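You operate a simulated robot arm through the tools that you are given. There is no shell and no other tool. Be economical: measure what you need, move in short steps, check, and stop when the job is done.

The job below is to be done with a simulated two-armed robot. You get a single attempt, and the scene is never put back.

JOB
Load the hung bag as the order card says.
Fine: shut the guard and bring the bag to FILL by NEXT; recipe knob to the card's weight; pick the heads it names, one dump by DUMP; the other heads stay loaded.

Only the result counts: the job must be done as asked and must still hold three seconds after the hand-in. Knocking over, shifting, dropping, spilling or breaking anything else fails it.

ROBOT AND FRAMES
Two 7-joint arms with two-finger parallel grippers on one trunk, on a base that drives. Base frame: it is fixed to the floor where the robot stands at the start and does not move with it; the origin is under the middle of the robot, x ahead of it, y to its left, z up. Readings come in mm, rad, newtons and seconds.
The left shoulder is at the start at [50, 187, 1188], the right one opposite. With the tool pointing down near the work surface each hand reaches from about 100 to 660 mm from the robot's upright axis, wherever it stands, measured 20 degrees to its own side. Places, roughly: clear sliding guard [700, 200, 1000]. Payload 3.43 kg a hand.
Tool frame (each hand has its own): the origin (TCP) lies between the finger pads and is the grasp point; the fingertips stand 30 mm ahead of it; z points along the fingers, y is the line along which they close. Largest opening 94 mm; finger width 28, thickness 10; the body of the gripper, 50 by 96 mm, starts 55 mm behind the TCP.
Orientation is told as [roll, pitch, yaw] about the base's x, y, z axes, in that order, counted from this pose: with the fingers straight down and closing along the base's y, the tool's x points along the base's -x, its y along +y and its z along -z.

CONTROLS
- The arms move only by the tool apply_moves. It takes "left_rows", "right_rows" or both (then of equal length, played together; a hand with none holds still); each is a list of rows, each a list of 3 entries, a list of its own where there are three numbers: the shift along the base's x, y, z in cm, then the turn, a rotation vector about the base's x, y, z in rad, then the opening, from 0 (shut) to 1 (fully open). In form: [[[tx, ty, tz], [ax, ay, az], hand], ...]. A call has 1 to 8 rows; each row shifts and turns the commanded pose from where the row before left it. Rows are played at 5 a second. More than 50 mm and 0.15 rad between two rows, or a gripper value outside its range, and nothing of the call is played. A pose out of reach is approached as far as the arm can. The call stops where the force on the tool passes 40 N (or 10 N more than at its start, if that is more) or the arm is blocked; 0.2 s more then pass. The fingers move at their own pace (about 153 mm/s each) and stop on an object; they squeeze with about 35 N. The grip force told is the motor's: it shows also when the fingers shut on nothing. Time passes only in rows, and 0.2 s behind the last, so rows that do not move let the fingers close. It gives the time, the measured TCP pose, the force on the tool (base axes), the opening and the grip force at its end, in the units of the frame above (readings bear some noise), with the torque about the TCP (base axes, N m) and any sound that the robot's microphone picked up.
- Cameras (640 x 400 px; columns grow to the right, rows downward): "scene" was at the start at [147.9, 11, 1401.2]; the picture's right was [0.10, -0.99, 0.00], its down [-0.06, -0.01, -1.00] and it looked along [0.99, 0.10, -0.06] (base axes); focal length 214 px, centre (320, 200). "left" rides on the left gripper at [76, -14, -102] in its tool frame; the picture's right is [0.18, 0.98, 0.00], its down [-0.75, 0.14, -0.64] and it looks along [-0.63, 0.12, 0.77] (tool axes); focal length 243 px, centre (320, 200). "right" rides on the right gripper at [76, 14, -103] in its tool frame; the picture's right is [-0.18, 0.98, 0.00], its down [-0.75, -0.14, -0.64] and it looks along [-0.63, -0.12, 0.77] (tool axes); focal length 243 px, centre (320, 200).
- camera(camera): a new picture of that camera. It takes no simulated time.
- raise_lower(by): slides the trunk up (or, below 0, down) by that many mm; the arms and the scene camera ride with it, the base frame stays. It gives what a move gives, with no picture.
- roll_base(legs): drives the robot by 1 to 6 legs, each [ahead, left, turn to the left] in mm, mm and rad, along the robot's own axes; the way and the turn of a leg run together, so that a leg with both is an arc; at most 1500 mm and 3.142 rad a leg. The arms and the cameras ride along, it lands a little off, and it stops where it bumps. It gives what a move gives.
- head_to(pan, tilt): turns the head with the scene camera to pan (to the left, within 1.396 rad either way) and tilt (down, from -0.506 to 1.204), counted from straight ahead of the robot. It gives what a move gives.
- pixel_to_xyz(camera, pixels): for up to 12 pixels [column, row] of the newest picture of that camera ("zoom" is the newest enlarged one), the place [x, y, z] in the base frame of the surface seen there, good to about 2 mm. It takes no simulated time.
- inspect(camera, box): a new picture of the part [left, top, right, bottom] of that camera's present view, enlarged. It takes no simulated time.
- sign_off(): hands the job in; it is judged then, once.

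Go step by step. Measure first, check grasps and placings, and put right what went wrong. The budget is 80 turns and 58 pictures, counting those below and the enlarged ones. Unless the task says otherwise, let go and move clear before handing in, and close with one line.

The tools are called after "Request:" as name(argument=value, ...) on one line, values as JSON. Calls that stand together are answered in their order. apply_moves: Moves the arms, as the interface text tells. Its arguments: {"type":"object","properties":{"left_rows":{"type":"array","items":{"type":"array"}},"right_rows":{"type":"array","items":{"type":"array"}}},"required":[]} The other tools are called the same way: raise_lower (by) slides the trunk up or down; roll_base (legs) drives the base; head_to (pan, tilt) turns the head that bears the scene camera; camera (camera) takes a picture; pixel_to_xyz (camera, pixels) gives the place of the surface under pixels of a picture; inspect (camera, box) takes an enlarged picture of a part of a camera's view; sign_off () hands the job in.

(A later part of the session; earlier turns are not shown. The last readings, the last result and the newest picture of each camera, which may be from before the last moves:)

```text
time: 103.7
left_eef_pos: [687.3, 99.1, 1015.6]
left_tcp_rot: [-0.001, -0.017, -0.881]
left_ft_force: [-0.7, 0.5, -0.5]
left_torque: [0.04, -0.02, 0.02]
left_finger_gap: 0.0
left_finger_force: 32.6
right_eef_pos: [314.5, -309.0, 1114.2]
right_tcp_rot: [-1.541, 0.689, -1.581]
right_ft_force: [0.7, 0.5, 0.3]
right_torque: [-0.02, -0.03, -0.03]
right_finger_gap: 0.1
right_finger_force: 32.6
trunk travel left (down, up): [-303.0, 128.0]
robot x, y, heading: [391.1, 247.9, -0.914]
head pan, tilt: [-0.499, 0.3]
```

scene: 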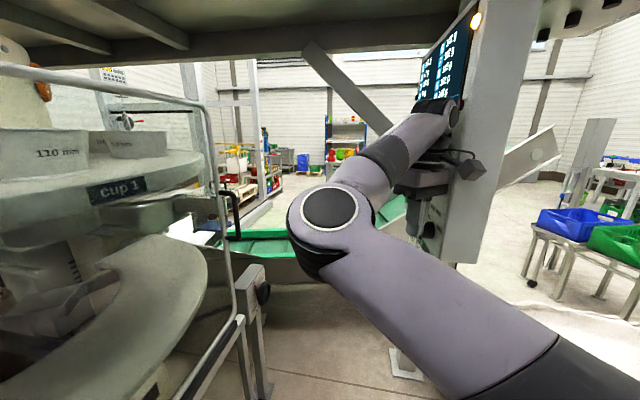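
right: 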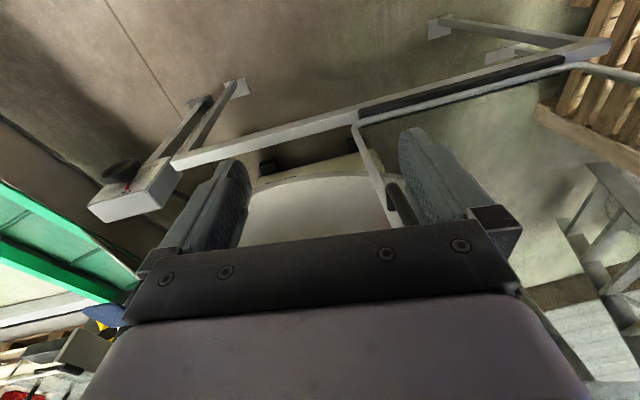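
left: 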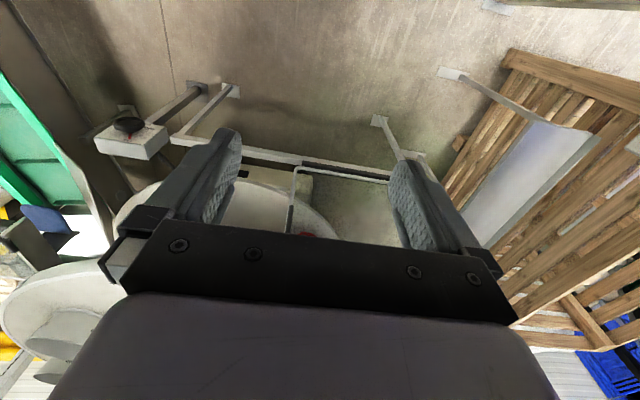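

The tool now points at −x with no contact. I'll open the fingers and move in front of the knob to check alignment with the hand camera.

Request:
apply_moves(right_rows=[[[0, -4, -1], [0, 0, 0], 1], [[0, -4, -1], [0, 0, 0], 1], [[0, -3, -2], [0, 0.023, 0.029], 1]])

Request:
camera(camera="right")

```text
time: 104.5
left_eef_pos: [688.4, 98.4, 1015.7]
left_tcp_rot: [-0.002, -0.018, -0.878]
left_ft_force: [0.3, 0.4, -0.8]
left_torque: [-0.01, 0.02, -0.03]
left_finger_gap: 0.0
left_finger_force: 33.4
right_eef_pos: [314.2, -418.6, 1073.1]
right_tcp_rot: [-1.567, 0.689, -1.572]
right_ft_force: [0.7, -0.3, -0.1]
right_torque: [-0.01, 0.0, -0.03]
right_finger_gap: 94.2
right_finger_force: 0.1
trunk travel left (down, up): [-303.0, 128.0]
robot x, y, heading: [391.7, 249.3, -0.916]
head pan, tilt: [-0.499, 0.3]
```

```text
12 pictures are left
```

right: 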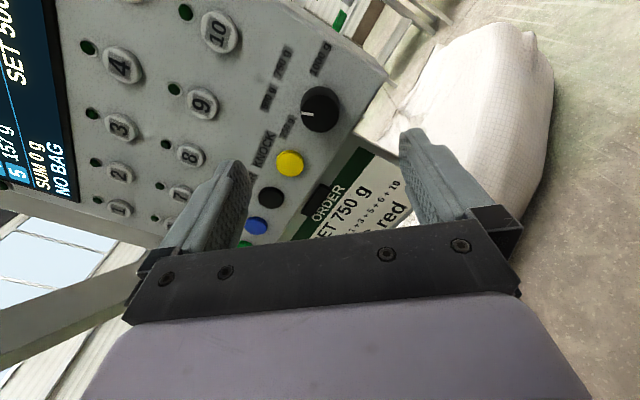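

This is a clear hand-camera view: the knob at (321, 110), KNOCK yellow at (289, 163), DUMP green at (245, 243). I'll measure these and zoom in on the knob.

Request:
pixel_to_xyz(camera="right", pixels=[[321, 108], [304, 106], [338, 112], [321, 91], [318, 127], [289, 163], [270, 197], [257, 226], [123, 127], [121, 208], [222, 32], [206, 105]])

Request:
inspect(camera="right", box=[250, 30, 370, 150])

Request:
pixel_to_xyz(camera="zoom", pixels=[[318, 250], [280, 250], [318, 290]])

```text
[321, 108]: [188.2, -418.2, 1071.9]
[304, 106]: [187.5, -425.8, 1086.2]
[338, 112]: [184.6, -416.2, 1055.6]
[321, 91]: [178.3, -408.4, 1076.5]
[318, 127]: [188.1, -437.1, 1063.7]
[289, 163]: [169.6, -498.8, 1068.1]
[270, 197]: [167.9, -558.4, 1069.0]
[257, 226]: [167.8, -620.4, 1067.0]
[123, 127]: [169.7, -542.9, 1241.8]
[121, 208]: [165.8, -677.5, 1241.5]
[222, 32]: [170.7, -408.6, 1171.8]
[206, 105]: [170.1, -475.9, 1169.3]
```

```text
3.33 times, centred on (310, 90) of right
```

zoom: 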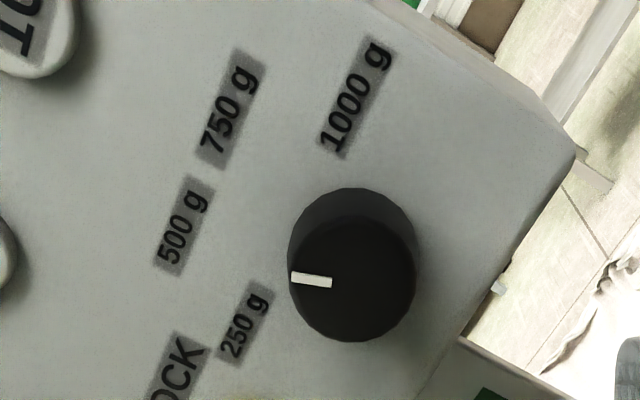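

```text
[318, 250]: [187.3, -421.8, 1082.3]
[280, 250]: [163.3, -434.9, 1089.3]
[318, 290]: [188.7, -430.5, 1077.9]
```

The knob's face centre is at (x 188, y −423, z 1070) with its pointer on 500 g, and 750 g is 45° clockwise seen from the front. I'll approach with the fingers partly open and close on the knob.

Request:
apply_moves(right_rows=[[[-3, -0.4, -0.3], [0, 0, 0], 0.65], [[-4, 0, 0], [0, 0, 0], 0.65], [[-3, 0, 0], [0, 0, 0], 0.65], [[-1.5, 0, 0], [0, 0, 0], 0.65], [[0, 0, 0], [0, 0, 0], 0.2], [[0, 0, 0], [0, 0, 0], 0.2]])

```text
time: 105.9
left_eef_pos: [689.3, 100.5, 1015.1]
left_tcp_rot: [0.0, -0.018, -0.878]
left_ft_force: [-0.2, -0.4, 0.1]
left_torque: [-0.02, 0.0, -0.01]
left_finger_gap: 0.1
left_finger_force: 33.0
right_eef_pos: [198.3, -421.6, 1073.2]
right_tcp_rot: [-1.571, 0.686, -1.568]
right_ft_force: [-3.1, -10.5, 11.4]
right_torque: [-0.05, 0.17, 0.8]
right_finger_gap: 39.0
right_finger_force: 45.0
trunk travel left (down, up): [-303.0, 128.0]
robot x, y, heading: [395.7, 252.4, -0.912]
head pan, tilt: [-0.499, 0.3]
```

The knob is gripped (gap 39 mm). I'll turn it 45° clockwise about −x.

Request:
apply_moves(right_rows=[[[0, -0.1, 0.1], [0, 0, 0], 0.2], [[0, 0, 0], [-0.131, 0, 0], 0.2], [[0, 0, 0], [-0.131, 0, 0], 0.2], [[0, 0, 0], [-0.131, 0, 0], 0.2], [[0, 0, 0], [-0.131, 0, 0], 0.2], [[0, 0, 0], [-0.131, 0, 0], 0.2], [[0, 0, 0], [-0.131, 0, 0], 0.2], [[0, 0, 0], [0, 0, 0], 0.2]])

```text
time: 107.7
left_eef_pos: [689.5, 100.6, 1014.7]
left_tcp_rot: [-0.001, -0.017, -0.879]
left_ft_force: [0.1, 0.4, 0.8]
left_torque: [0.01, 0.0, 0.01]
left_finger_gap: 0.0
left_finger_force: 33.2
right_eef_pos: [199.3, -420.5, 1069.2]
right_tcp_rot: [-1.562, -0.098, -1.575]
right_ft_force: [4.0, 24.2, -21.5]
right_torque: [0.11, -0.49, 0.06]
right_finger_gap: 38.6
right_finger_force: 45.1
trunk travel left (down, up): [-303.0, 128.0]
robot x, y, heading: [396.0, 250.8, -0.91]
head pan, tilt: [-0.499, 0.3]
```

It turned 0.785 rad. I'll release, back off and check the pointer.

Request:
apply_moves(right_rows=[[[0, 0, 0], [0, 0, 0], 0.7], [[0, 0, 0], [0, 0, 0], 0.7], [[3, 0, 0], [0, 0, 0], 0.7], [[4, 0, 0], [0, 0, 0], 1], [[3.5, 0, 0], [0, 0, 0], 1]])

Request:
camera(camera="right")

```text
time: 108.9
left_eef_pos: [689.0, 99.4, 1014.8]
left_tcp_rot: [-0.003, -0.018, -0.878]
left_ft_force: [-0.5, -0.3, -0.3]
left_torque: [0.0, -0.01, -0.02]
left_finger_gap: 0.0
left_finger_force: 33.5
right_eef_pos: [304.2, -423.0, 1073.1]
right_tcp_rot: [-1.57, -0.098, -1.568]
right_ft_force: [-0.6, 0.6, 0.7]
right_torque: [-0.01, -0.03, 0.01]
right_finger_gap: 93.9
right_finger_force: 0.1
trunk travel left (down, up): [-303.0, 128.0]
robot x, y, heading: [393.8, 251.1, -0.914]
head pan, tilt: [-0.499, 0.3]
```

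```text
10 pictures are left
```

right: 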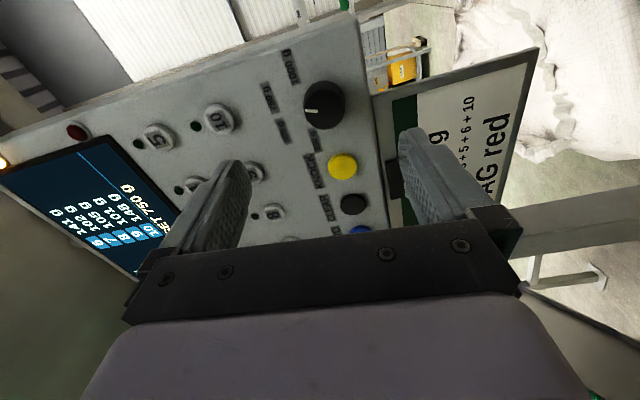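

The screen now shows SET 750 g. Next I'll press head 10 with closed fingers (target y −408, z 1171).

Request:
apply_moves(right_rows=[[[-1.5, 1.5, 4], [0, 0, 0], 0], [[-2.5, 0, 3.5], [0, 0, 0], 0], [[-3, 0, 2.3], [0, 0, 0], 0], [[-2, 0, 0], [0, 0, 0], 0], [[-1, 0, 0], [0, 0, 0], 0], [[-0.7, 0, 0], [0, 0, 0], 0], [[0.5, 0, 0], [0, 0, 0], 0], [[2.5, 0, 0], [0, 0, 0], 0]])

Request:
camera(camera="right")

```text
time: 110.7
left_eef_pos: [688.7, 99.2, 1015.6]
left_tcp_rot: [-0.002, -0.017, -0.879]
left_ft_force: [0.3, -1.2, -0.6]
left_torque: [-0.03, 0.01, 0.01]
left_finger_gap: 0.2
left_finger_force: 32.5
right_eef_pos: [226.0, -408.6, 1170.7]
right_tcp_rot: [-1.569, -0.099, -1.57]
right_ft_force: [-0.4, 0.2, -0.3]
right_torque: [-0.01, -0.03, 0.02]
right_finger_gap: 0.0
right_finger_force: 32.7
trunk travel left (down, up): [-303.0, 128.0]
robot x, y, heading: [391.7, 252.6, -0.917]
head pan, tilt: [-0.499, 0.3]
heard: click
```

```text
9 pictures are left
```

right: 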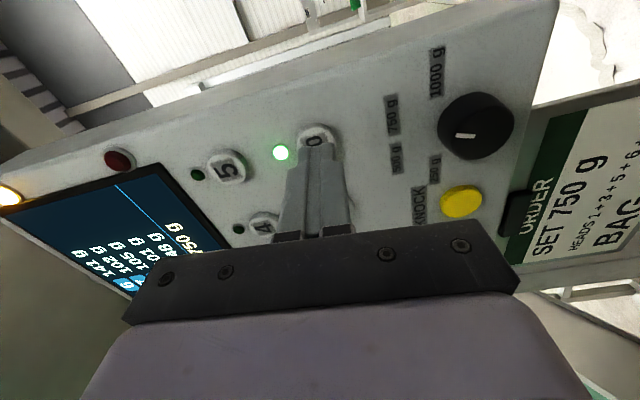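

I heard a click and lamp 10 is lit. Next is head 5, 72 mm higher.

Request:
apply_moves(right_rows=[[[0, 0.2, 3.6], [0, 0, 0], 0], [[0, 0, 3.6], [0, 0, 0], 0], [[-1.5, 0, 0], [0, 0, 0], 0], [[-0.8, 0, 0], [0, 0, 0], 0], [[-0.6, 0, 0], [0, 0, 0], 0], [[0.4, 0, 0], [0, 0, 0], 0], [[2.5, 0, 0], [0, 0, 0], 0]])

```text
time: 112.3
left_eef_pos: [689.2, 99.9, 1014.8]
left_tcp_rot: [-0.002, -0.018, -0.879]
left_ft_force: [-0.8, 0.4, 0.0]
left_torque: [0.02, 0.02, -0.04]
left_finger_gap: 0.0
left_finger_force: 32.5
right_eef_pos: [228.7, -406.6, 1240.7]
right_tcp_rot: [-1.569, -0.098, -1.569]
right_ft_force: [0.4, -0.7, 0.1]
right_torque: [-0.01, 0.02, 0.01]
right_finger_gap: 0.1
right_finger_force: 32.8
trunk travel left (down, up): [-303.0, 128.0]
robot x, y, heading: [394.2, 249.0, -0.916]
head pan, tilt: [-0.499, 0.3]
```

No click that time. I'll press slightly deeper.

Request:
apply_moves(right_rows=[[[-1.5, 0, 0], [0, 0, 0], 0], [[-1.2, 0, 0], [0, 0, 0], 0], [[-0.5, 0, 0], [0, 0, 0], 0], [[-0.3, 0, 0], [0, 0, 0], 0], [[0.5, 0, 0], [0, 0, 0], 0], [[2.6, 0, 0], [0, 0, 0], 0]])

```text
time: 113.7
left_eef_pos: [689.0, 99.7, 1014.9]
left_tcp_rot: [-0.002, -0.018, -0.88]
left_ft_force: [0.2, -0.1, -0.5]
left_torque: [0.05, 0.03, 0.01]
left_finger_gap: 0.1
left_finger_force: 32.7
right_eef_pos: [222.6, -407.9, 1243.7]
right_tcp_rot: [-1.571, -0.1, -1.571]
right_ft_force: [0.5, -0.1, 0.2]
right_torque: [-0.04, -0.01, 0.0]
right_finger_gap: 0.1
right_finger_force: 33.3
trunk travel left (down, up): [-303.0, 128.0]
robot x, y, heading: [394.4, 249.0, -0.915]
head pan, tilt: [-0.499, 0.3]
heard: click
```

Click. Now head 3 at y≈−543.

Request:
apply_moves(right_rows=[[[0, -4.5, 0], [0, 0, 0], 0], [[0, -4.5, 0], [0, 0, 0], 0], [[0, -4.5, -0.1], [0, 0, 0], 0], [[-1.8, 0, 0], [0, 0, 0], 0], [[-0.8, 0, 0], [0, 0, 0], 0], [[-0.6, 0, 0], [0, 0, 0], 0], [[0.5, 0, 0], [0, 0, 0], 0], [[2.5, 0, 0], [0, 0, 0], 0]])

```text
time: 115.1
left_eef_pos: [691.9, 101.7, 1013.4]
left_tcp_rot: [-0.006, -0.016, -0.874]
left_ft_force: [-0.6, 0.7, -0.6]
left_torque: [-0.01, -0.01, 0.0]
left_finger_gap: 0.1
left_finger_force: 33.5
right_eef_pos: [194.7, -482.8, 1237.0]
right_tcp_rot: [-1.578, -0.096, -1.555]
right_ft_force: [15.2, 1.6, 2.6]
right_torque: [0.02, 0.03, -0.18]
right_finger_gap: 0.0
right_finger_force: 33.5
right hand out of reach, approached as far as the arm can: row 2, 3
trunk travel left (down, up): [-303.0, 128.0]
robot x, y, heading: [393.5, 252.1, -0.91]
head pan, tilt: [-0.499, 0.3]
heard: click
stopped in row 6 (right hand): the force on the tool passed its limit at 44 N (the readings are from after the stop); the commanded pose is now the measured one
```

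The hand fell short at y −483 and the click was head 4. I'll back off, press it again to deselect, and look.

Request:
apply_moves(right_rows=[[[3, 0.4, 0.5], [0, 0, 0], 0], [[0, 0, 0], [0, 0, 0], 0], [[-2.2, 0, 0], [0, 0, 0], 0], [[-0.6, 0, 0], [0, 0, 0], 0], [[-0.4, 0, 0], [0, 0, 0], 0], [[2.5, 0, 0], [0, 0, 0], 0], [[4, 0, 0], [0, 0, 0], 0]])

Request:
camera(camera="right")

```text
time: 116.7
left_eef_pos: [689.6, 99.4, 1014.3]
left_tcp_rot: [-0.004, -0.016, -0.876]
left_ft_force: [0.5, -0.8, -0.4]
left_torque: [0.01, 0.0, 0.0]
left_finger_gap: 0.0
left_finger_force: 33.3
right_eef_pos: [246.7, -471.6, 1236.7]
right_tcp_rot: [-1.574, -0.097, -1.561]
right_ft_force: [-0.1, -0.2, -0.7]
right_torque: [0.02, 0.01, 0.04]
right_finger_gap: 0.0
right_finger_force: 32.7
right hand out of reach, approached as far as the arm can: row 7
trunk travel left (down, up): [-303.0, 128.0]
robot x, y, heading: [395.7, 250.2, -0.909]
head pan, tilt: [-0.499, 0.3]
heard: click
```

```text
8 pictures are left
```

right: 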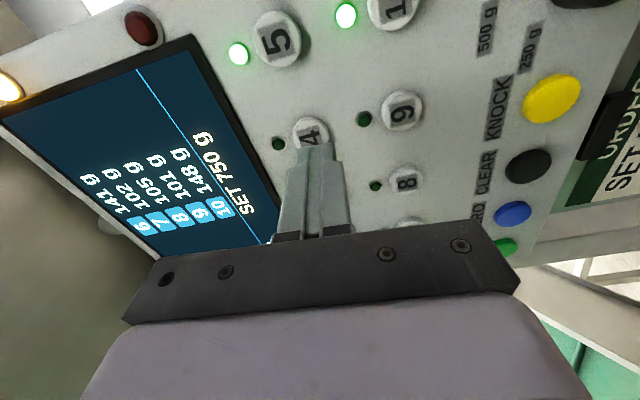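

Lamps 5 and 10 are lit and 4 is off again. To reach heads 3, 1, 6 and DUMP I'll pull the hand back and shift the base toward −y and −x, keeping clear of the guard.

Request:
apply_moves(right_rows=[[[3, 3.5, 0], [0, 0, 0], 0], [[3, 3.5, 0], [0, 0, 0], 0], [[4, 0, 0], [0, 0, 0], 0]])

Request:
roll_base(legs=[[-67, -87, 0], [198, -152, 0]])

```text
time: 117.5
left_eef_pos: [690.7, 100.4, 1014.7]
left_tcp_rot: [-0.001, -0.017, -0.876]
left_ft_force: [-1.0, -0.1, -0.1]
left_torque: [0.0, -0.01, -0.04]
left_finger_gap: 0.1
left_finger_force: 33.0
right_eef_pos: [346.9, -401.4, 1236.7]
right_tcp_rot: [-1.573, -0.096, -1.562]
right_ft_force: [-0.5, 0.8, -0.1]
right_torque: [0.01, -0.02, 0.03]
right_finger_gap: 0.0
right_finger_force: 32.8
trunk travel left (down, up): [-303.0, 128.0]
robot x, y, heading: [397.6, 252.8, -0.909]
head pan, tilt: [-0.499, 0.3]
```

```text
time: 120.0
left_eef_pos: [581.5, -32.9, 1014.5]
left_tcp_rot: [0.0, -0.033, -0.871]
left_ft_force: [-0.5, 0.6, 0.3]
left_torque: [-0.05, -0.04, 0.01]
left_finger_gap: 0.0
left_finger_force: 32.9
right_eef_pos: [243.8, -546.0, 1240.6]
right_tcp_rot: [-1.571, -0.102, -1.551]
right_ft_force: [0.1, -0.5, -0.6]
right_torque: [-0.03, -0.03, 0.01]
right_finger_gap: 0.0
right_finger_force: 33.1
trunk travel left (down, up): [-303.0, 128.0]
robot x, y, heading: [286.2, 99.3, -0.898]
head pan, tilt: [-0.499, 0.3]
stopped in leg 2: the robot was blocked; the commanded pose is now the measured one
```

The base was blocked after 150 mm, but the right hand is now aligned with head 3 (y −546, z 1241). I'll press it.

Request:
apply_moves(right_rows=[[[-2.5, 0.2, 0.1], [0, 0, -0.02], 0], [[-1.5, 0, 0], [0, 0, 0], 0], [[-0.6, 0, 0], [0, 0, 0], 0], [[-0.5, 0, 0], [0, 0, 0], 0], [[-0.3, 0, 0], [0, 0, 0], 0], [[0.5, 0, 0], [0, 0, 0], 0], [[3, 0, 0], [0, 0, 0], 0]])

```text
time: 121.6
left_eef_pos: [582.4, -34.5, 1015.4]
left_tcp_rot: [-0.003, -0.033, -0.875]
left_ft_force: [0.4, 0.2, 0.8]
left_torque: [-0.03, 0.04, -0.01]
left_finger_gap: 0.0
left_finger_force: 33.0
right_eef_pos: [221.1, -542.2, 1243.7]
right_tcp_rot: [-1.569, -0.106, -1.577]
right_ft_force: [-0.3, -0.9, -0.8]
right_torque: [-0.01, 0.0, -0.04]
right_finger_gap: 0.1
right_finger_force: 32.7
trunk travel left (down, up): [-303.0, 128.0]
robot x, y, heading: [282.4, 98.4, -0.896]
head pan, tilt: [-0.499, 0.3]
heard: click
```

Click: head 3 is selected. To get further toward −y I need to see what blocks the base, so I'll look left.

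Request:
head_to(pan=0.75, tilt=0.45)

Request:
camera(camera="scene")

```text
time: 123.1
left_eef_pos: [580.8, -33.7, 1014.3]
left_tcp_rot: [-0.002, -0.034, -0.875]
left_ft_force: [-0.4, -0.2, -0.4]
left_torque: [-0.03, 0.0, 0.02]
left_finger_gap: 0.0
left_finger_force: 33.4
right_eef_pos: [222.2, -542.6, 1243.1]
right_tcp_rot: [-1.569, -0.102, -1.572]
right_ft_force: [-0.1, 0.8, -0.5]
right_torque: [-0.01, -0.02, -0.03]
right_finger_gap: 0.2
right_finger_force: 33.2
trunk travel left (down, up): [-303.0, 128.0]
robot x, y, heading: [282.7, 99.3, -0.901]
head pan, tilt: [0.75, 0.45]
```

```text
7 pictures are left
```

scene: 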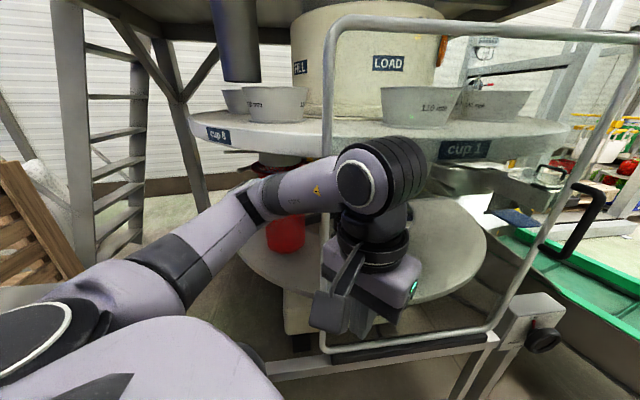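

The left forearm is crossing the guard's left upright at (325, 190), and that's what blocks the base. I'll extend the left hand toward −y to bring that forearm in, then shift the base again.

Request:
apply_moves(left_rows=[[[-1.5, -3, -1.5], [0, 0, 0], 0], [[-1.5, -4, -1.5], [0, 0, 0], 0], [[-1, -4, -1.5], [0, 0, 0], 0], [[-1, -4, -1.5], [0, 0, 0], 0], [[-0.5, -4, -1.5], [0, 0, 0], 0]], right_rows=[[[2.5, 0, 0], [0, 0, 0], 0], [[0, 0, 0], [0, 0, 0], 0], [[0, 0, 0], [0, 0, 0], 0], [[0, 0, 0], [0, 0, 0], 0], [[0, 0, 0], [0, 0, 0], 0]])

Request:
roll_base(legs=[[94, -75, 0]])

```text
time: 124.5
left_eef_pos: [570.9, -135.9, 964.8]
left_tcp_rot: [-0.03, -0.089, -0.733]
left_ft_force: [0.0, -0.5, 0.5]
left_torque: [0.0, 0.02, -0.02]
left_finger_gap: 0.1
left_finger_force: 32.8
right_eef_pos: [311.7, -475.5, 1251.0]
right_tcp_rot: [-1.564, -0.121, -1.457]
right_ft_force: [0.1, 0.5, 0.0]
right_torque: [-0.03, -0.03, 0.0]
right_finger_gap: 0.0
right_finger_force: 33.0
trunk travel left (down, up): [-303.0, 128.0]
robot x, y, heading: [282.8, 149.9, -0.788]
head pan, tilt: [0.75, 0.45]
stopped in row 5 (left hand): the arm was blocked; the commanded pose is now the measured one
```

```text
time: 125.2
left_eef_pos: [572.1, -134.0, 963.1]
left_tcp_rot: [-0.026, -0.088, -0.738]
left_ft_force: [0.9, -0.2, 0.7]
left_torque: [0.02, 0.02, 0.0]
left_finger_gap: 0.0
left_finger_force: 33.0
right_eef_pos: [316.5, -483.1, 1247.3]
right_tcp_rot: [-1.563, -0.115, -1.445]
right_ft_force: [-0.1, 0.6, -0.3]
right_torque: [0.0, -0.02, 0.0]
right_finger_gap: 0.0
right_finger_force: 32.8
trunk travel left (down, up): [-303.0, 128.0]
robot x, y, heading: [284.7, 144.9, -0.775]
head pan, tilt: [0.75, 0.45]
stopped in leg 1: the robot was blocked; the commanded pose is now the measured one
```

The left forearm is hooked on the guard's upright. I need to go to NEXT anyway, so I'll back out now and square up near the start pose, where the left arm can stretch out to the NEXT button.

Request:
roll_base(legs=[[-77, 78, 0], [0, 0, 0.4], [-138, -194, 0], [0, 0, 0.375], [-235, -165, 0]])

```text
time: 127.7
left_eef_pos: [641.5, 67.6, 958.7]
left_tcp_rot: [-0.014, -0.072, -0.42]
left_ft_force: [0.7, -0.1, -0.1]
left_torque: [0.02, 0.0, 0.03]
left_finger_gap: 0.1
left_finger_force: 33.1
right_eef_pos: [476.4, -371.2, 1233.3]
right_tcp_rot: [-1.558, -0.087, -1.212]
right_ft_force: [-0.1, 0.2, -0.2]
right_torque: [0.02, -0.01, 0.0]
right_finger_gap: 0.1
right_finger_force: 33.2
trunk travel left (down, up): [-303.0, 128.0]
robot x, y, heading: [276.2, 256.9, -0.463]
head pan, tilt: [0.75, 0.45]
stopped in leg 2: the robot was blocked; the commanded pose is now the measured one
```

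It was blocked after part of the turn, probably by an elbow at the guard. I'll translate away first, then finish turning.

Request:
roll_base(legs=[[-125, -175, 0], [0, 0, 0.463], [-235, -190, 0]])

```text
time: 131.1
left_eef_pos: [493.5, 125.3, 955.7]
left_tcp_rot: [-0.017, -0.069, -0.012]
left_ft_force: [0.4, 0.6, -0.3]
left_torque: [0.0, 0.0, 0.0]
left_finger_gap: 0.1
left_finger_force: 32.7
right_eef_pos: [517.9, -352.0, 1224.0]
right_tcp_rot: [-1.562, -0.075, -0.821]
right_ft_force: [-0.1, -0.9, -1.0]
right_torque: [0.01, 0.03, 0.0]
right_finger_gap: 0.1
right_finger_force: 33.4
trunk travel left (down, up): [-303.0, 128.0]
robot x, y, heading: [83.2, 153.2, -0.056]
head pan, tilt: [0.75, 0.45]
stopped in leg 2: the robot was blocked; the commanded pose is now the measured one
```

Nearly square at (83, 153). I'll translate to the NEXT pressing spot.

Request:
roll_base(legs=[[-224, -203, 0], [0, 0, 0.056]])

Request:
apply_moves(left_rows=[[[0, 3.5, 3], [0.13, 0, 0], 0], [[0, 3.5, 3], [0.14, 0.02, 0], 0], [[0, 3.5, 3], [0.14, 0, 0], 0], [[0, 3.5, 3], [0.14, 0.02, 0], 0], [[-1, 3.5, 2], [0.14, 0, 0], 0], [[-1, 3.5, 2], [0.14, 0.02, 0], 0], [[-1, 3.5, 2], [0.14, 0, 0], 0], [[-1, 3.5, 2], [0.14, 0.01, 0], 0]])

```text
time: 133.7
left_eef_pos: [272.4, -56.9, 951.4]
left_tcp_rot: [-0.019, -0.055, 0.004]
left_ft_force: [-0.8, 0.7, 0.1]
left_torque: [-0.01, 0.01, -0.02]
left_finger_gap: 0.1
left_finger_force: 33.6
right_eef_pos: [313.1, -517.8, 1219.7]
right_tcp_rot: [-1.587, -0.066, -0.776]
right_ft_force: [0.8, -0.3, 0.4]
right_torque: [-0.01, -0.01, -0.04]
right_finger_gap: 0.1
right_finger_force: 32.7
trunk travel left (down, up): [-303.0, 128.0]
robot x, y, heading: [-150.5, -35.7, -0.039]
head pan, tilt: [0.75, 0.45]
stopped in leg 1: the robot was blocked; the commanded pose is now the measured one
```

```text
time: 135.5
left_eef_pos: [236.2, 227.9, 1148.4]
left_tcp_rot: [1.091, 0.04, -0.019]
left_ft_force: [-1.1, -0.2, -0.6]
left_torque: [0.03, -0.03, 0.0]
left_finger_gap: 0.0
left_finger_force: 32.8
right_eef_pos: [316.4, -521.0, 1218.7]
right_tcp_rot: [-1.588, -0.063, -0.778]
right_ft_force: [-0.5, -0.8, -0.5]
right_torque: [-0.01, -0.02, 0.02]
right_finger_gap: 0.0
right_finger_force: 33.0
trunk travel left (down, up): [-303.0, 128.0]
robot x, y, heading: [-150.8, -37.6, -0.04]
head pan, tilt: [0.75, 0.45]
```

The left tool tips well. I'll continue to horizontal and move in front of the NEXT button at (115, 717, 1210), then check with the left hand camera.

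Request:
apply_moves(left_rows=[[[-1.5, 4.2, 0.75], [0.12, -0.02, 0.01], 0], [[-1.5, 4.2, 0.75], [0.12, -0.02, 0.01], 0], [[-1.5, 4.2, 0.75], [0.12, 0, 0], 0], [[-1.5, 4.2, 0.75], [0.12, 0, 0], 0], [[-1.5, 4.2, 0.75], [0, 0, 0], 0], [[-1.5, 4.2, 0.75], [0, 0, 0], 0], [[-1.5, 4.2, 0.75], [0, 0, 0], 0], [[-1.5, 4.2, 0.75], [0, 0, 0], 0]])

Request:
camera(camera="left")

```text
time: 137.3
left_eef_pos: [97.6, 293.0, 1140.1]
left_tcp_rot: [1.569, -0.002, 0.001]
left_ft_force: [0.8, 0.5, 0.3]
left_torque: [-0.03, -0.02, -0.01]
left_finger_gap: 0.0
left_finger_force: 33.0
left hand out of reach, approached as far as the arm can: row 2, 3, 4, 5, 6, 7, 8
right_eef_pos: [316.6, -520.7, 1217.9]
right_tcp_rot: [-1.588, -0.063, -0.78]
right_ft_force: [-0.2, 0.1, 0.0]
right_torque: [0.01, -0.01, -0.01]
right_finger_gap: 0.0
right_finger_force: 32.6
trunk travel left (down, up): [-303.0, 128.0]
robot x, y, heading: [-148.0, -36.6, -0.039]
head pan, tilt: [0.75, 0.45]
```

```text
6 pictures are left
```

left: 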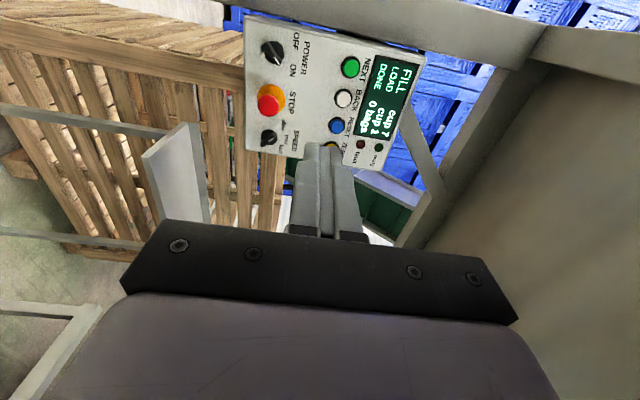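

The screen still reads FILL cup 7, and NEXT is visible at (350, 67). Orientation is right, but with the wrist close to the shoulder the hand can't extend, so I'll move the hand forward in x and out in y.

Request:
apply_moves(left_rows=[[[4, 0, 0], [0, 0, 0], 0], [[4, 0, 0], [0, 0, 0], 0], [[4, 0, 0], [0, 0, 0], 0], [[0, 0, 0], [0, 0, 0], 0]])

Request:
pixel_to_xyz(camera="left", pixels=[[350, 67], [344, 98], [337, 126], [300, 100]])

```text
time: 138.3
left_eef_pos: [172.2, 235.2, 1128.9]
left_tcp_rot: [1.567, -0.002, 0.002]
left_ft_force: [0.2, -0.4, -0.6]
left_torque: [0.05, -0.01, 0.0]
left_finger_gap: 0.0
left_finger_force: 33.5
left hand out of reach, approached as far as the arm can: row 1, 2, 3
right_eef_pos: [316.7, -521.1, 1218.0]
right_tcp_rot: [-1.591, -0.063, -0.78]
right_ft_force: [0.6, 0.3, -0.9]
right_torque: [0.0, -0.01, -0.01]
right_finger_gap: 0.0
right_finger_force: 33.4
trunk travel left (down, up): [-303.0, 128.0]
robot x, y, heading: [-149.2, -37.4, -0.038]
head pan, tilt: [0.75, 0.45]
```

```text
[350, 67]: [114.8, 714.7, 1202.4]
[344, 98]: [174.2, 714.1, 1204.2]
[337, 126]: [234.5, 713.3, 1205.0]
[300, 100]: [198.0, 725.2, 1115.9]
```

NEXT measures (115, 715, 1203) in the left-hand frame. A fully horizontal tool limits the wrist, so I'll ease the roll back to about 0.92. The fingertip still leads the body, which should restore reach.

Request:
apply_moves(left_rows=[[[0, 0, 0], [-0.13, 0, 0], 0], [[0, 0, 0], [-0.13, 0, 0], 0], [[0, 0, 0], [-0.13, 0, 0], 0], [[0, 0, 0], [-0.13, 0, 0], 0], [[0, 0, 0], [-0.13, 0, 0], 0], [[0, 0, 0], [0, 0, 0], 0]])

```text
time: 139.7
left_eef_pos: [171.2, 236.3, 1129.9]
left_tcp_rot: [0.918, 0.002, 0.009]
left_ft_force: [-0.2, -0.3, -0.3]
left_torque: [-0.04, 0.0, -0.02]
left_finger_gap: 0.1
left_finger_force: 33.3
right_eef_pos: [316.2, -520.6, 1216.6]
right_tcp_rot: [-1.59, -0.061, -0.779]
right_ft_force: [-0.2, 0.9, 0.1]
right_torque: [0.0, -0.01, 0.03]
right_finger_gap: 0.1
right_finger_force: 32.9
trunk travel left (down, up): [-303.0, 128.0]
robot x, y, heading: [-146.8, -38.4, -0.042]
head pan, tilt: [0.75, 0.45]
```

The commanded pose follows the measured one, so now I'll extend toward the panel at this tilt.

Request:
apply_moves(left_rows=[[[0, 4.5, 1.15], [0, 0, 0], 0], [[0, 4.5, 1.15], [0, 0, 0], 0], [[0, 4.5, 1.15], [0, 0, 0], 0], [[0, 4.5, 1.15], [0, 0, 0], 0], [[0, 4.5, 1.15], [0, 0, 0], 0], [[0, 4.5, 1.15], [0, 0, 0], 0], [[0, 4.5, 1.15], [0, 0, 0], 0], [[0, 4.5, 1.15], [0, 0, 0], 0]])

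```text
time: 141.5
left_eef_pos: [263.2, 486.7, 1182.8]
left_tcp_rot: [0.919, 0.003, 0.008]
left_ft_force: [0.0, -0.3, 0.4]
left_torque: [-0.01, -0.01, 0.0]
left_finger_gap: 0.0
left_finger_force: 32.8
left hand out of reach, approached as far as the arm can: row 2, 3, 4, 5, 6, 7
right_eef_pos: [318.1, -521.4, 1218.1]
right_tcp_rot: [-1.59, -0.062, -0.781]
right_ft_force: [-0.5, -0.1, 0.0]
right_torque: [0.02, 0.0, -0.01]
right_finger_gap: 0.0
right_finger_force: 32.9
trunk travel left (down, up): [-303.0, 128.0]
robot x, y, heading: [-149.8, -35.8, -0.039]
head pan, tilt: [0.75, 0.45]
```

Now at (263, 487, 1183). A small base turn left plus a short shift will put the fingertip in front of NEXT.

Request:
roll_base(legs=[[0, 0, 0.2], [-23, 75, 0]])

Request:
apply_moves(left_rows=[[[0, 0, 2], [0, 0, 0], 0], [[0, 0, 2], [0, 0, 0], 0]])

```text
time: 143.6
left_eef_pos: [110.5, 624.0, 1187.7]
left_tcp_rot: [0.924, -0.006, 0.206]
left_ft_force: [-0.3, 0.2, 0.3]
left_torque: [0.02, -0.03, 0.0]
left_finger_gap: 0.0
left_finger_force: 33.3
right_eef_pos: [360.4, -354.6, 1219.8]
right_tcp_rot: [-1.581, -0.066, -0.584]
right_ft_force: [0.2, 0.3, 0.2]
right_torque: [0.0, -0.01, 0.03]
right_finger_gap: 0.1
right_finger_force: 32.9
trunk travel left (down, up): [-303.0, 128.0]
robot x, y, heading: [-184.6, 35.7, 0.154]
head pan, tilt: [0.75, 0.45]
```

```text
time: 144.2
left_eef_pos: [112.3, 618.2, 1224.0]
left_tcp_rot: [0.926, -0.01, 0.209]
left_ft_force: [-0.1, 0.8, -0.3]
left_torque: [-0.02, 0.04, -0.01]
left_finger_gap: 0.0
left_finger_force: 32.8
left hand out of reach, approached as far as the arm can: row 2
right_eef_pos: [360.7, -355.0, 1219.2]
right_tcp_rot: [-1.58, -0.065, -0.584]
right_ft_force: [0.4, -0.2, -0.7]
right_torque: [0.01, -0.01, 0.03]
right_finger_gap: 0.0
right_finger_force: 33.0
trunk travel left (down, up): [-303.0, 128.0]
robot x, y, heading: [-188.3, 32.8, 0.162]
head pan, tilt: [0.75, 0.45]
```

Tip is about (107, 642, 1206). I'll bring it nearly to the button with the base, then press with a small arm push.

Request:
roll_base(legs=[[18, 60, 0]])

Request:
apply_moves(left_rows=[[[0, 0.6, 0], [0, 0, 0], 0], [[0, 0.5, 0], [0, 0, 0], 0], [[0, 0.5, 0], [0, 0, 0], 0]])

```text
time: 145.4
left_eef_pos: [119.9, 681.2, 1222.7]
left_tcp_rot: [0.923, -0.01, 0.207]
left_ft_force: [0.3, 0.5, 0.1]
left_torque: [0.01, 0.03, 0.02]
left_finger_gap: 0.0
left_finger_force: 33.1
right_eef_pos: [368.6, -293.7, 1219.1]
right_tcp_rot: [-1.58, -0.064, -0.585]
right_ft_force: [-0.6, 0.5, -1.1]
right_torque: [0.0, 0.02, 0.01]
right_finger_gap: 0.2
right_finger_force: 33.0
trunk travel left (down, up): [-303.0, 128.0]
robot x, y, heading: [-176.9, 96.0, 0.152]
head pan, tilt: [0.75, 0.45]
```

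```text
time: 146.2
left_eef_pos: [119.3, 687.0, 1215.8]
left_tcp_rot: [0.926, -0.013, 0.209]
left_ft_force: [-0.4, -1.3, 1.0]
left_torque: [0.02, 0.01, -0.02]
left_finger_gap: 0.1
left_finger_force: 33.4
left hand out of reach, approached as far as the arm can: row 1, 2, 3
right_eef_pos: [368.7, -293.6, 1220.0]
right_tcp_rot: [-1.58, -0.065, -0.584]
right_ft_force: [0.3, 0.1, -1.0]
right_torque: [0.0, 0.0, -0.03]
right_finger_gap: 0.2
right_finger_force: 33.2
trunk travel left (down, up): [-303.0, 128.0]
robot x, y, heading: [-176.0, 96.9, 0.157]
head pan, tilt: [0.75, 0.45]
heard: click
```

I heard a click. I'll back off and look at the panel and turntable, and retract the left hand in the same step.

Request:
roll_base(legs=[[0, -60, 0]])

Request:
camera(camera="scene")

Request:
inspect(camera="left", box=[200, 0, 460, 200])

Request:
apply_moves(left_rows=[[[0.7, -4.3, -0.8], [0, 0, 0], 0], [[0.7, -4.3, -0.8], [0, 0, 0], 0], [[0.7, -4.3, -0.8], [0, 0, 0], 0], [[0.7, -4.3, -0.8], [0, 0, 0], 0], [[0.7, -4.3, -0.8], [0, 0, 0], 0], [[0.7, -4.3, -0.8], [0, 0, 0], 0]])

```text
time: 147.4
left_eef_pos: [129.5, 628.2, 1216.2]
left_tcp_rot: [0.926, -0.012, 0.209]
left_ft_force: [-0.5, -0.2, -0.7]
left_torque: [0.01, 0.01, 0.02]
left_finger_gap: 0.1
left_finger_force: 32.8
right_eef_pos: [378.2, -351.9, 1219.5]
right_tcp_rot: [-1.578, -0.065, -0.584]
right_ft_force: [-0.2, 0.4, -1.1]
right_torque: [0.02, -0.02, 0.0]
right_finger_gap: 0.0
right_finger_force: 32.4
trunk travel left (down, up): [-303.0, 128.0]
robot x, y, heading: [-168.8, 37.3, 0.161]
head pan, tilt: [0.75, 0.45]
```

```text
5 pictures are left
```

scene: 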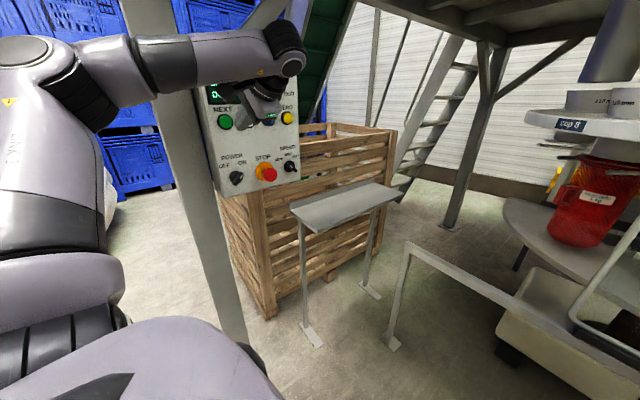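

```text
2.00 times, centred on (330, 100) of left
```

zoom: 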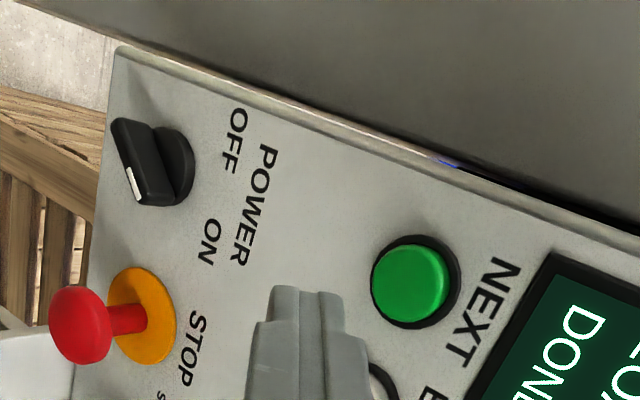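

```text
time: 148.8
left_eef_pos: [171.4, 370.8, 1169.3]
left_tcp_rot: [0.925, -0.011, 0.211]
left_ft_force: [1.0, -0.3, 0.0]
left_torque: [0.02, -0.01, -0.02]
left_finger_gap: 0.1
left_finger_force: 33.2
right_eef_pos: [378.6, -352.2, 1218.7]
right_tcp_rot: [-1.578, -0.065, -0.586]
right_ft_force: [-0.5, -0.6, 0.2]
right_torque: [0.03, 0.04, 0.01]
right_finger_gap: 0.0
right_finger_force: 32.8
trunk travel left (down, up): [-303.0, 128.0]
robot x, y, heading: [-165.6, 34.1, 0.155]
head pan, tilt: [0.75, 0.45]
```

The bag still appears near its old place about 1 s after the press, so the table may be moving slowly. I'll measure the bag in that picture and take a fresh one.

Request:
pixel_to_xyz(camera="scene", pixels=[[590, 215], [570, 125], [224, 121]])

Request:
camera(camera="scene")

Request:
pixel_to_xyz(camera="scene", pixels=[[590, 215], [570, 125], [224, 121]])

```text
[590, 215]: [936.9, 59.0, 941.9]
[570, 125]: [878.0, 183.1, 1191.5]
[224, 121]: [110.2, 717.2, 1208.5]
```

```text
3 pictures are left
```

scene: 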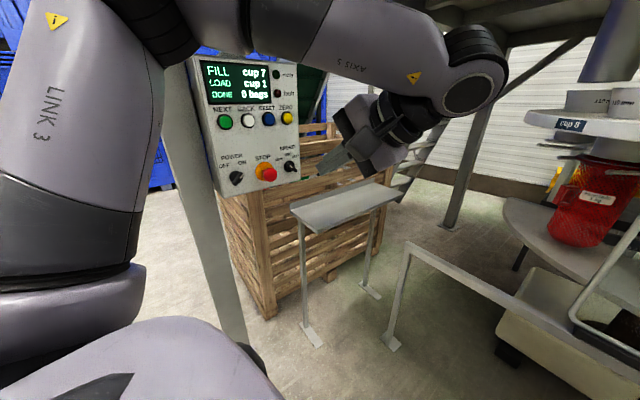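

```text
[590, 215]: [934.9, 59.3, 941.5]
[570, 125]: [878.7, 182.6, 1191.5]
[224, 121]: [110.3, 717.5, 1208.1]
```

The display still reads FILL cup 7, so NEXT didn't take. I'll check the panel's lamps closely and whether the guard is still at its stop.

Request:
pixel_to_xyz(camera="scene", pixels=[[600, 270], [620, 245], [582, 300], [635, 222], [409, 243], [575, 330]])

Request:
inspect(camera="scene", box=[190, 50, 310, 195])

```text
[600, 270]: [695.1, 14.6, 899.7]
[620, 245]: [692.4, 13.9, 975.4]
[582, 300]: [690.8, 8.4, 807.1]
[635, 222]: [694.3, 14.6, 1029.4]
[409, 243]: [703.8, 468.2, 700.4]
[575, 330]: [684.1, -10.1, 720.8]
```

```text
2.76 times, centred on (250, 122) of scene
```

zoom: 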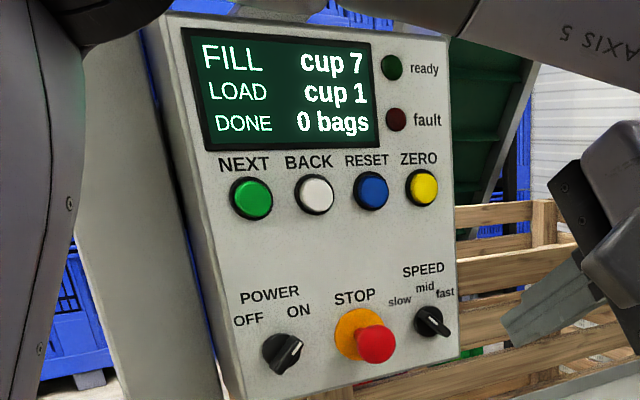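

The guard's left upright is at y≈14, about 12 mm off its stop, so "ready" is unlit and NEXT did nothing. I'll go back, push the upright home with the left hand, and back off.

Request:
roll_base(legs=[[0, 0, -0.155], [210, 80, 0]])

Request:
apply_moves(right_rows=[[[-3.3, 0, 0], [0, 0, 0], 0], [[-3.3, 0, 0], [0, 0, 0], 0], [[-3.3, 0, 0], [0, 0, 0], 0]])

Request:
roll_base(legs=[[90, 0, 0]])

Request:
apply_moves(left_rows=[[[3.5, -2, -2], [0, 0, 0], 0], [[3.5, -2, -2], [0, 0, 0], 0], [[3.5, -2, -2], [0, 0, 0], 0], [[3.5, -2, -2], [0, 0, 0], 0], [[3.5, -2, -2], [0, 0, 0], 0]])

```text
time: 151.1
left_eef_pos: [429.4, 396.8, 1169.1]
left_tcp_rot: [0.925, -0.012, 0.056]
left_ft_force: [-0.8, -0.2, 0.5]
left_torque: [-0.02, 0.05, 0.06]
left_finger_gap: 0.0
left_finger_force: 33.0
right_eef_pos: [522.8, -349.3, 1220.1]
right_tcp_rot: [-1.582, -0.064, -0.739]
right_ft_force: [0.3, 0.6, 0.1]
right_torque: [0.02, -0.02, -0.02]
right_finger_gap: 0.1
right_finger_force: 32.8
trunk travel left (down, up): [-303.0, 128.0]
robot x, y, heading: [41.1, 115.5, 0.003]
head pan, tilt: [0.75, 0.45]
```

```text
time: 151.9
left_eef_pos: [426.7, 396.3, 1170.1]
left_tcp_rot: [0.925, -0.011, 0.056]
left_ft_force: [-0.2, 1.1, 0.6]
left_torque: [0.0, 0.0, -0.05]
left_finger_gap: 0.0
left_finger_force: 32.8
right_eef_pos: [425.6, -349.8, 1219.8]
right_tcp_rot: [-1.582, -0.065, -0.738]
right_ft_force: [1.0, -0.3, -0.6]
right_torque: [0.0, 0.02, -0.01]
right_finger_gap: 0.0
right_finger_force: 33.3
trunk travel left (down, up): [-303.0, 128.0]
robot x, y, heading: [45.5, 116.0, 0.004]
head pan, tilt: [0.75, 0.45]
```

```text
time: 153.0
left_eef_pos: [518.3, 397.2, 1168.0]
left_tcp_rot: [0.925, -0.01, 0.054]
left_ft_force: [-0.1, 0.2, -1.0]
left_torque: [0.0, 0.07, 0.02]
left_finger_gap: 0.0
left_finger_force: 32.6
right_eef_pos: [516.5, -348.4, 1218.7]
right_tcp_rot: [-1.581, -0.066, -0.74]
right_ft_force: [0.1, 0.0, -0.4]
right_torque: [0.0, 0.0, -0.01]
right_finger_gap: 0.2
right_finger_force: 33.0
trunk travel left (down, up): [-303.0, 128.0]
robot x, y, heading: [133.0, 117.5, 0.005]
head pan, tilt: [0.75, 0.45]
```

```text
time: 154.2
left_eef_pos: [694.7, 295.2, 1066.9]
left_tcp_rot: [0.926, -0.008, 0.053]
left_ft_force: [0.6, 0.9, -0.3]
left_torque: [0.0, 0.0, 0.01]
left_finger_gap: 0.0
left_finger_force: 32.5
right_eef_pos: [516.5, -349.8, 1218.3]
right_tcp_rot: [-1.58, -0.063, -0.74]
right_ft_force: [0.2, 0.1, 0.0]
right_torque: [0.0, 0.0, -0.06]
right_finger_gap: 0.0
right_finger_force: 33.0
trunk travel left (down, up): [-303.0, 128.0]
robot x, y, heading: [132.4, 116.4, 0.006]
head pan, tilt: [0.75, 0.45]
```

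All positions came out as planned. Now I'll push the guard home with a base move to the right, back off, and bring the left hand back.

Request:
roll_base(legs=[[0, -190, 0]])

Request:
roll_base(legs=[[0, 90, 0]])

Request:
apply_moves(left_rows=[[[-3.5, 2, 2], [0, 0, 0], 0], [[-3.5, 2, 2], [0, 0, 0], 0], [[-3.5, 2, 2], [0, 0, 0], 0], [[-3.5, 2, 2], [0, 0, 0], 0], [[-3.5, 2, 2], [0, 0, 0], 0]])

Request:
camera(camera="scene")

```text
time: 156.0
left_eef_pos: [695.4, 187.0, 1070.5]
left_tcp_rot: [0.92, -0.017, 0.088]
left_ft_force: [1.3, 0.2, -1.1]
left_torque: [0.0, 0.01, -0.02]
left_finger_gap: 0.0
left_finger_force: 33.0
right_eef_pos: [516.2, -473.0, 1222.2]
right_tcp_rot: [-1.583, -0.066, -0.735]
right_ft_force: [0.0, 0.9, 0.3]
right_torque: [-0.02, 0.0, 0.02]
right_finger_gap: 0.0
right_finger_force: 33.0
trunk travel left (down, up): [-303.0, 128.0]
robot x, y, heading: [132.5, -9.7, 0.004]
head pan, tilt: [0.75, 0.45]
stopped in leg 1: the robot was blocked; the commanded pose is now the measured one
```

```text
time: 157.4
left_eef_pos: [695.7, 272.1, 1070.2]
left_tcp_rot: [0.922, -0.016, 0.083]
left_ft_force: [-0.1, -0.8, -1.0]
left_torque: [0.02, -0.02, -0.02]
left_finger_gap: 0.0
left_finger_force: 33.3
right_eef_pos: [516.4, -386.6, 1219.7]
right_tcp_rot: [-1.582, -0.063, -0.735]
right_ft_force: [0.8, -0.2, -1.1]
right_torque: [-0.02, 0.01, -0.04]
right_finger_gap: 0.0
right_finger_force: 32.9
trunk travel left (down, up): [-303.0, 128.0]
robot x, y, heading: [131.2, 78.3, 0.006]
head pan, tilt: [0.75, 0.45]
```

```text
time: 158.6
left_eef_pos: [519.4, 370.7, 1170.0]
left_tcp_rot: [0.922, -0.016, 0.085]
left_ft_force: [-0.6, -0.5, 0.8]
left_torque: [0.03, 0.01, 0.0]
left_finger_gap: 0.1
left_finger_force: 33.3
right_eef_pos: [516.2, -386.9, 1219.2]
right_tcp_rot: [-1.58, -0.064, -0.734]
right_ft_force: [-0.2, -0.9, 0.9]
right_torque: [-0.02, -0.02, 0.02]
right_finger_gap: 0.0
right_finger_force: 32.5
trunk travel left (down, up): [-303.0, 128.0]
robot x, y, heading: [128.9, 77.0, 0.007]
head pan, tilt: [0.75, 0.45]
```

```text
1 pictures are left
```

scene: 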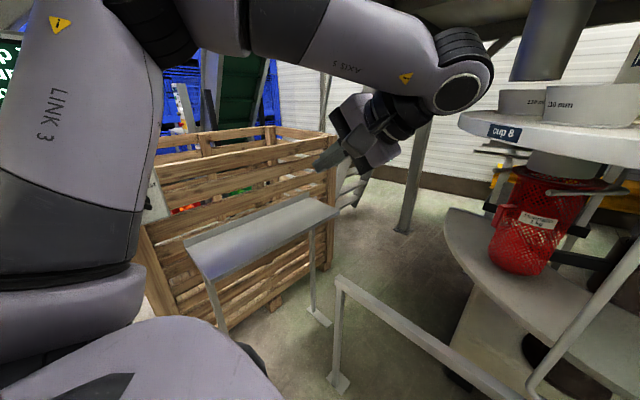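

The robot was blocked on the push, so the guard is back at its stop. I'll drive back to the NEXT spot, extend the left hand as before, and press with small base steps.

Request:
roll_base(legs=[[-90, 0, 0], [0, 0, 0.15], [-208, -11, 0]])

Request:
apply_moves(left_rows=[[[-0.7, 4.3, 0.8], [0, 0, 0], 0], [[-0.7, 4.3, 0.8], [0, 0, 0], 0], [[-0.7, 4.3, 0.8], [0, 0, 0], 0], [[-0.7, 4.3, 0.8], [0, 0, 0], 0], [[-0.7, 4.3, 0.8], [0, 0, 0], 0], [[-0.7, 4.3, 0.8], [0, 0, 0], 0]])

Request:
roll_base(legs=[[0, 40, 0]])

```text
time: 161.6
left_eef_pos: [178.6, 381.4, 1168.8]
left_tcp_rot: [0.923, -0.015, 0.237]
left_ft_force: [0.5, 0.5, 0.9]
left_torque: [0.0, -0.04, -0.05]
left_finger_gap: 0.0
left_finger_force: 32.6
right_eef_pos: [291.3, -366.9, 1219.9]
right_tcp_rot: [-1.58, -0.065, -0.581]
right_ft_force: [0.3, 0.2, 0.0]
right_torque: [0.0, 0.01, 0.01]
right_finger_gap: 0.2
right_finger_force: 33.0
trunk travel left (down, up): [-303.0, 128.0]
robot x, y, heading: [-159.9, 37.4, 0.165]
head pan, tilt: [0.75, 0.45]
```

```text
time: 163.0
left_eef_pos: [140.1, 636.0, 1216.0]
left_tcp_rot: [0.924, -0.015, 0.237]
left_ft_force: [0.1, -1.8, -0.1]
left_torque: [0.0, 0.01, 0.01]
left_finger_gap: 0.0
left_finger_force: 33.2
left hand out of reach, approached as far as the arm can: row 5
right_eef_pos: [290.6, -366.4, 1219.7]
right_tcp_rot: [-1.58, -0.064, -0.581]
right_ft_force: [-1.0, -0.3, -0.1]
right_torque: [0.0, -0.01, 0.03]
right_finger_gap: 0.1
right_finger_force: 32.6
trunk travel left (down, up): [-303.0, 128.0]
robot x, y, heading: [-156.7, 34.2, 0.159]
head pan, tilt: [0.75, 0.45]
```

```text
time: 164.0
left_eef_pos: [133.3, 674.1, 1215.6]
left_tcp_rot: [0.923, -0.016, 0.236]
left_ft_force: [-0.8, 0.3, -0.7]
left_torque: [-0.01, 0.0, 0.0]
left_finger_gap: 0.0
left_finger_force: 32.8
right_eef_pos: [285.4, -327.4, 1219.2]
right_tcp_rot: [-1.583, -0.063, -0.581]
right_ft_force: [0.6, 0.5, 0.8]
right_torque: [0.03, -0.02, 0.01]
right_finger_gap: 0.0
right_finger_force: 33.2
trunk travel left (down, up): [-303.0, 128.0]
robot x, y, heading: [-164.4, 70.0, 0.162]
head pan, tilt: [0.75, 0.45]
5 turns are left
```

Tip is about (127, 697), 12 mm right of NEXT's centre. I'll finish the press with base steps and back off. Then I'll stay on this side and bring the right hand round in front of the heads panel from here, which avoids the guard entirely.

Request:
roll_base(legs=[[-9, 16, 0]])

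Request:
roll_base(legs=[[0, 5, 0]])

Request:
roll_base(legs=[[0, -60, 0]])

Request:
apply_moves(right_rows=[[[3, 0, 0], [0, 0, 0], 0], [[3, 0, 0], [0, 0, 0], 0], [[3, 0, 0], [0, 0, 0], 0]])

Request:
roll_base(legs=[[15, 0, 0], [0, 0, -0.16], [0, -70, 0]])

```text
time: 164.9
left_eef_pos: [120.5, 688.8, 1215.9]
left_tcp_rot: [0.923, -0.017, 0.24]
left_ft_force: [-0.8, -2.5, -0.9]
left_torque: [-0.09, 0.02, -0.01]
left_finger_gap: 0.0
left_finger_force: 32.9
right_eef_pos: [274.5, -314.0, 1219.9]
right_tcp_rot: [-1.579, -0.064, -0.581]
right_ft_force: [-0.2, -0.3, 0.6]
right_torque: [0.01, 0.02, -0.02]
right_finger_gap: 0.0
right_finger_force: 33.3
trunk travel left (down, up): [-303.0, 128.0]
robot x, y, heading: [-173.7, 85.4, 0.161]
head pan, tilt: [0.75, 0.45]
heard: click
```

```text
time: 165.6
left_eef_pos: [122.5, 692.3, 1217.0]
left_tcp_rot: [0.924, -0.016, 0.236]
left_ft_force: [0.7, -13.3, -1.9]
left_torque: [-0.17, -0.02, -0.13]
left_finger_gap: 0.1
left_finger_force: 33.1
right_eef_pos: [275.6, -310.2, 1219.1]
right_tcp_rot: [-1.579, -0.063, -0.582]
right_ft_force: [0.3, -0.1, -0.4]
right_torque: [0.01, -0.01, -0.01]
right_finger_gap: 0.2
right_finger_force: 33.6
trunk travel left (down, up): [-303.0, 128.0]
robot x, y, heading: [-176.4, 89.7, 0.16]
head pan, tilt: [0.75, 0.45]
```

```text
time: 166.8
left_eef_pos: [131.6, 635.3, 1217.1]
left_tcp_rot: [0.923, -0.014, 0.236]
left_ft_force: [0.2, -0.1, -0.1]
left_torque: [0.02, -0.02, -0.02]
left_finger_gap: 0.0
left_finger_force: 33.3
right_eef_pos: [283.5, -369.9, 1219.1]
right_tcp_rot: [-1.582, -0.064, -0.582]
right_ft_force: [-1.9, -1.0, -0.9]
right_torque: [0.02, -0.01, -0.03]
right_finger_gap: 0.2
right_finger_force: 32.4
trunk travel left (down, up): [-303.0, 128.0]
robot x, y, heading: [-165.7, 34.8, 0.158]
head pan, tilt: [0.75, 0.45]
```

```text
time: 167.6
left_eef_pos: [131.0, 635.2, 1215.5]
left_tcp_rot: [0.923, -0.016, 0.236]
left_ft_force: [-0.5, 0.3, -0.2]
left_torque: [0.02, -0.02, 0.01]
left_finger_gap: 0.0
left_finger_force: 33.5
right_eef_pos: [373.6, -367.0, 1219.3]
right_tcp_rot: [-1.58, -0.066, -0.584]
right_ft_force: [-1.0, -0.2, 0.4]
right_torque: [0.02, -0.01, 0.05]
right_finger_gap: 0.0
right_finger_force: 33.6
trunk travel left (down, up): [-303.0, 128.0]
robot x, y, heading: [-166.4, 35.3, 0.165]
head pan, tilt: [0.75, 0.45]
```

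```text
time: 169.9
left_eef_pos: [238.8, 511.6, 1217.2]
left_tcp_rot: [0.924, -0.017, 0.078]
left_ft_force: [0.6, -0.7, -0.9]
left_torque: [0.02, 0.0, 0.0]
left_finger_gap: 0.0
left_finger_force: 32.7
right_eef_pos: [315.7, -514.9, 1219.4]
right_tcp_rot: [-1.579, -0.065, -0.742]
right_ft_force: [-0.5, -0.3, 0.7]
right_torque: [-0.03, 0.01, -0.05]
right_finger_gap: 0.0
right_finger_force: 32.9
trunk travel left (down, up): [-303.0, 128.0]
robot x, y, heading: [-151.9, -32.5, -0.004]
head pan, tilt: [0.75, 0.45]
4 turns are left
```

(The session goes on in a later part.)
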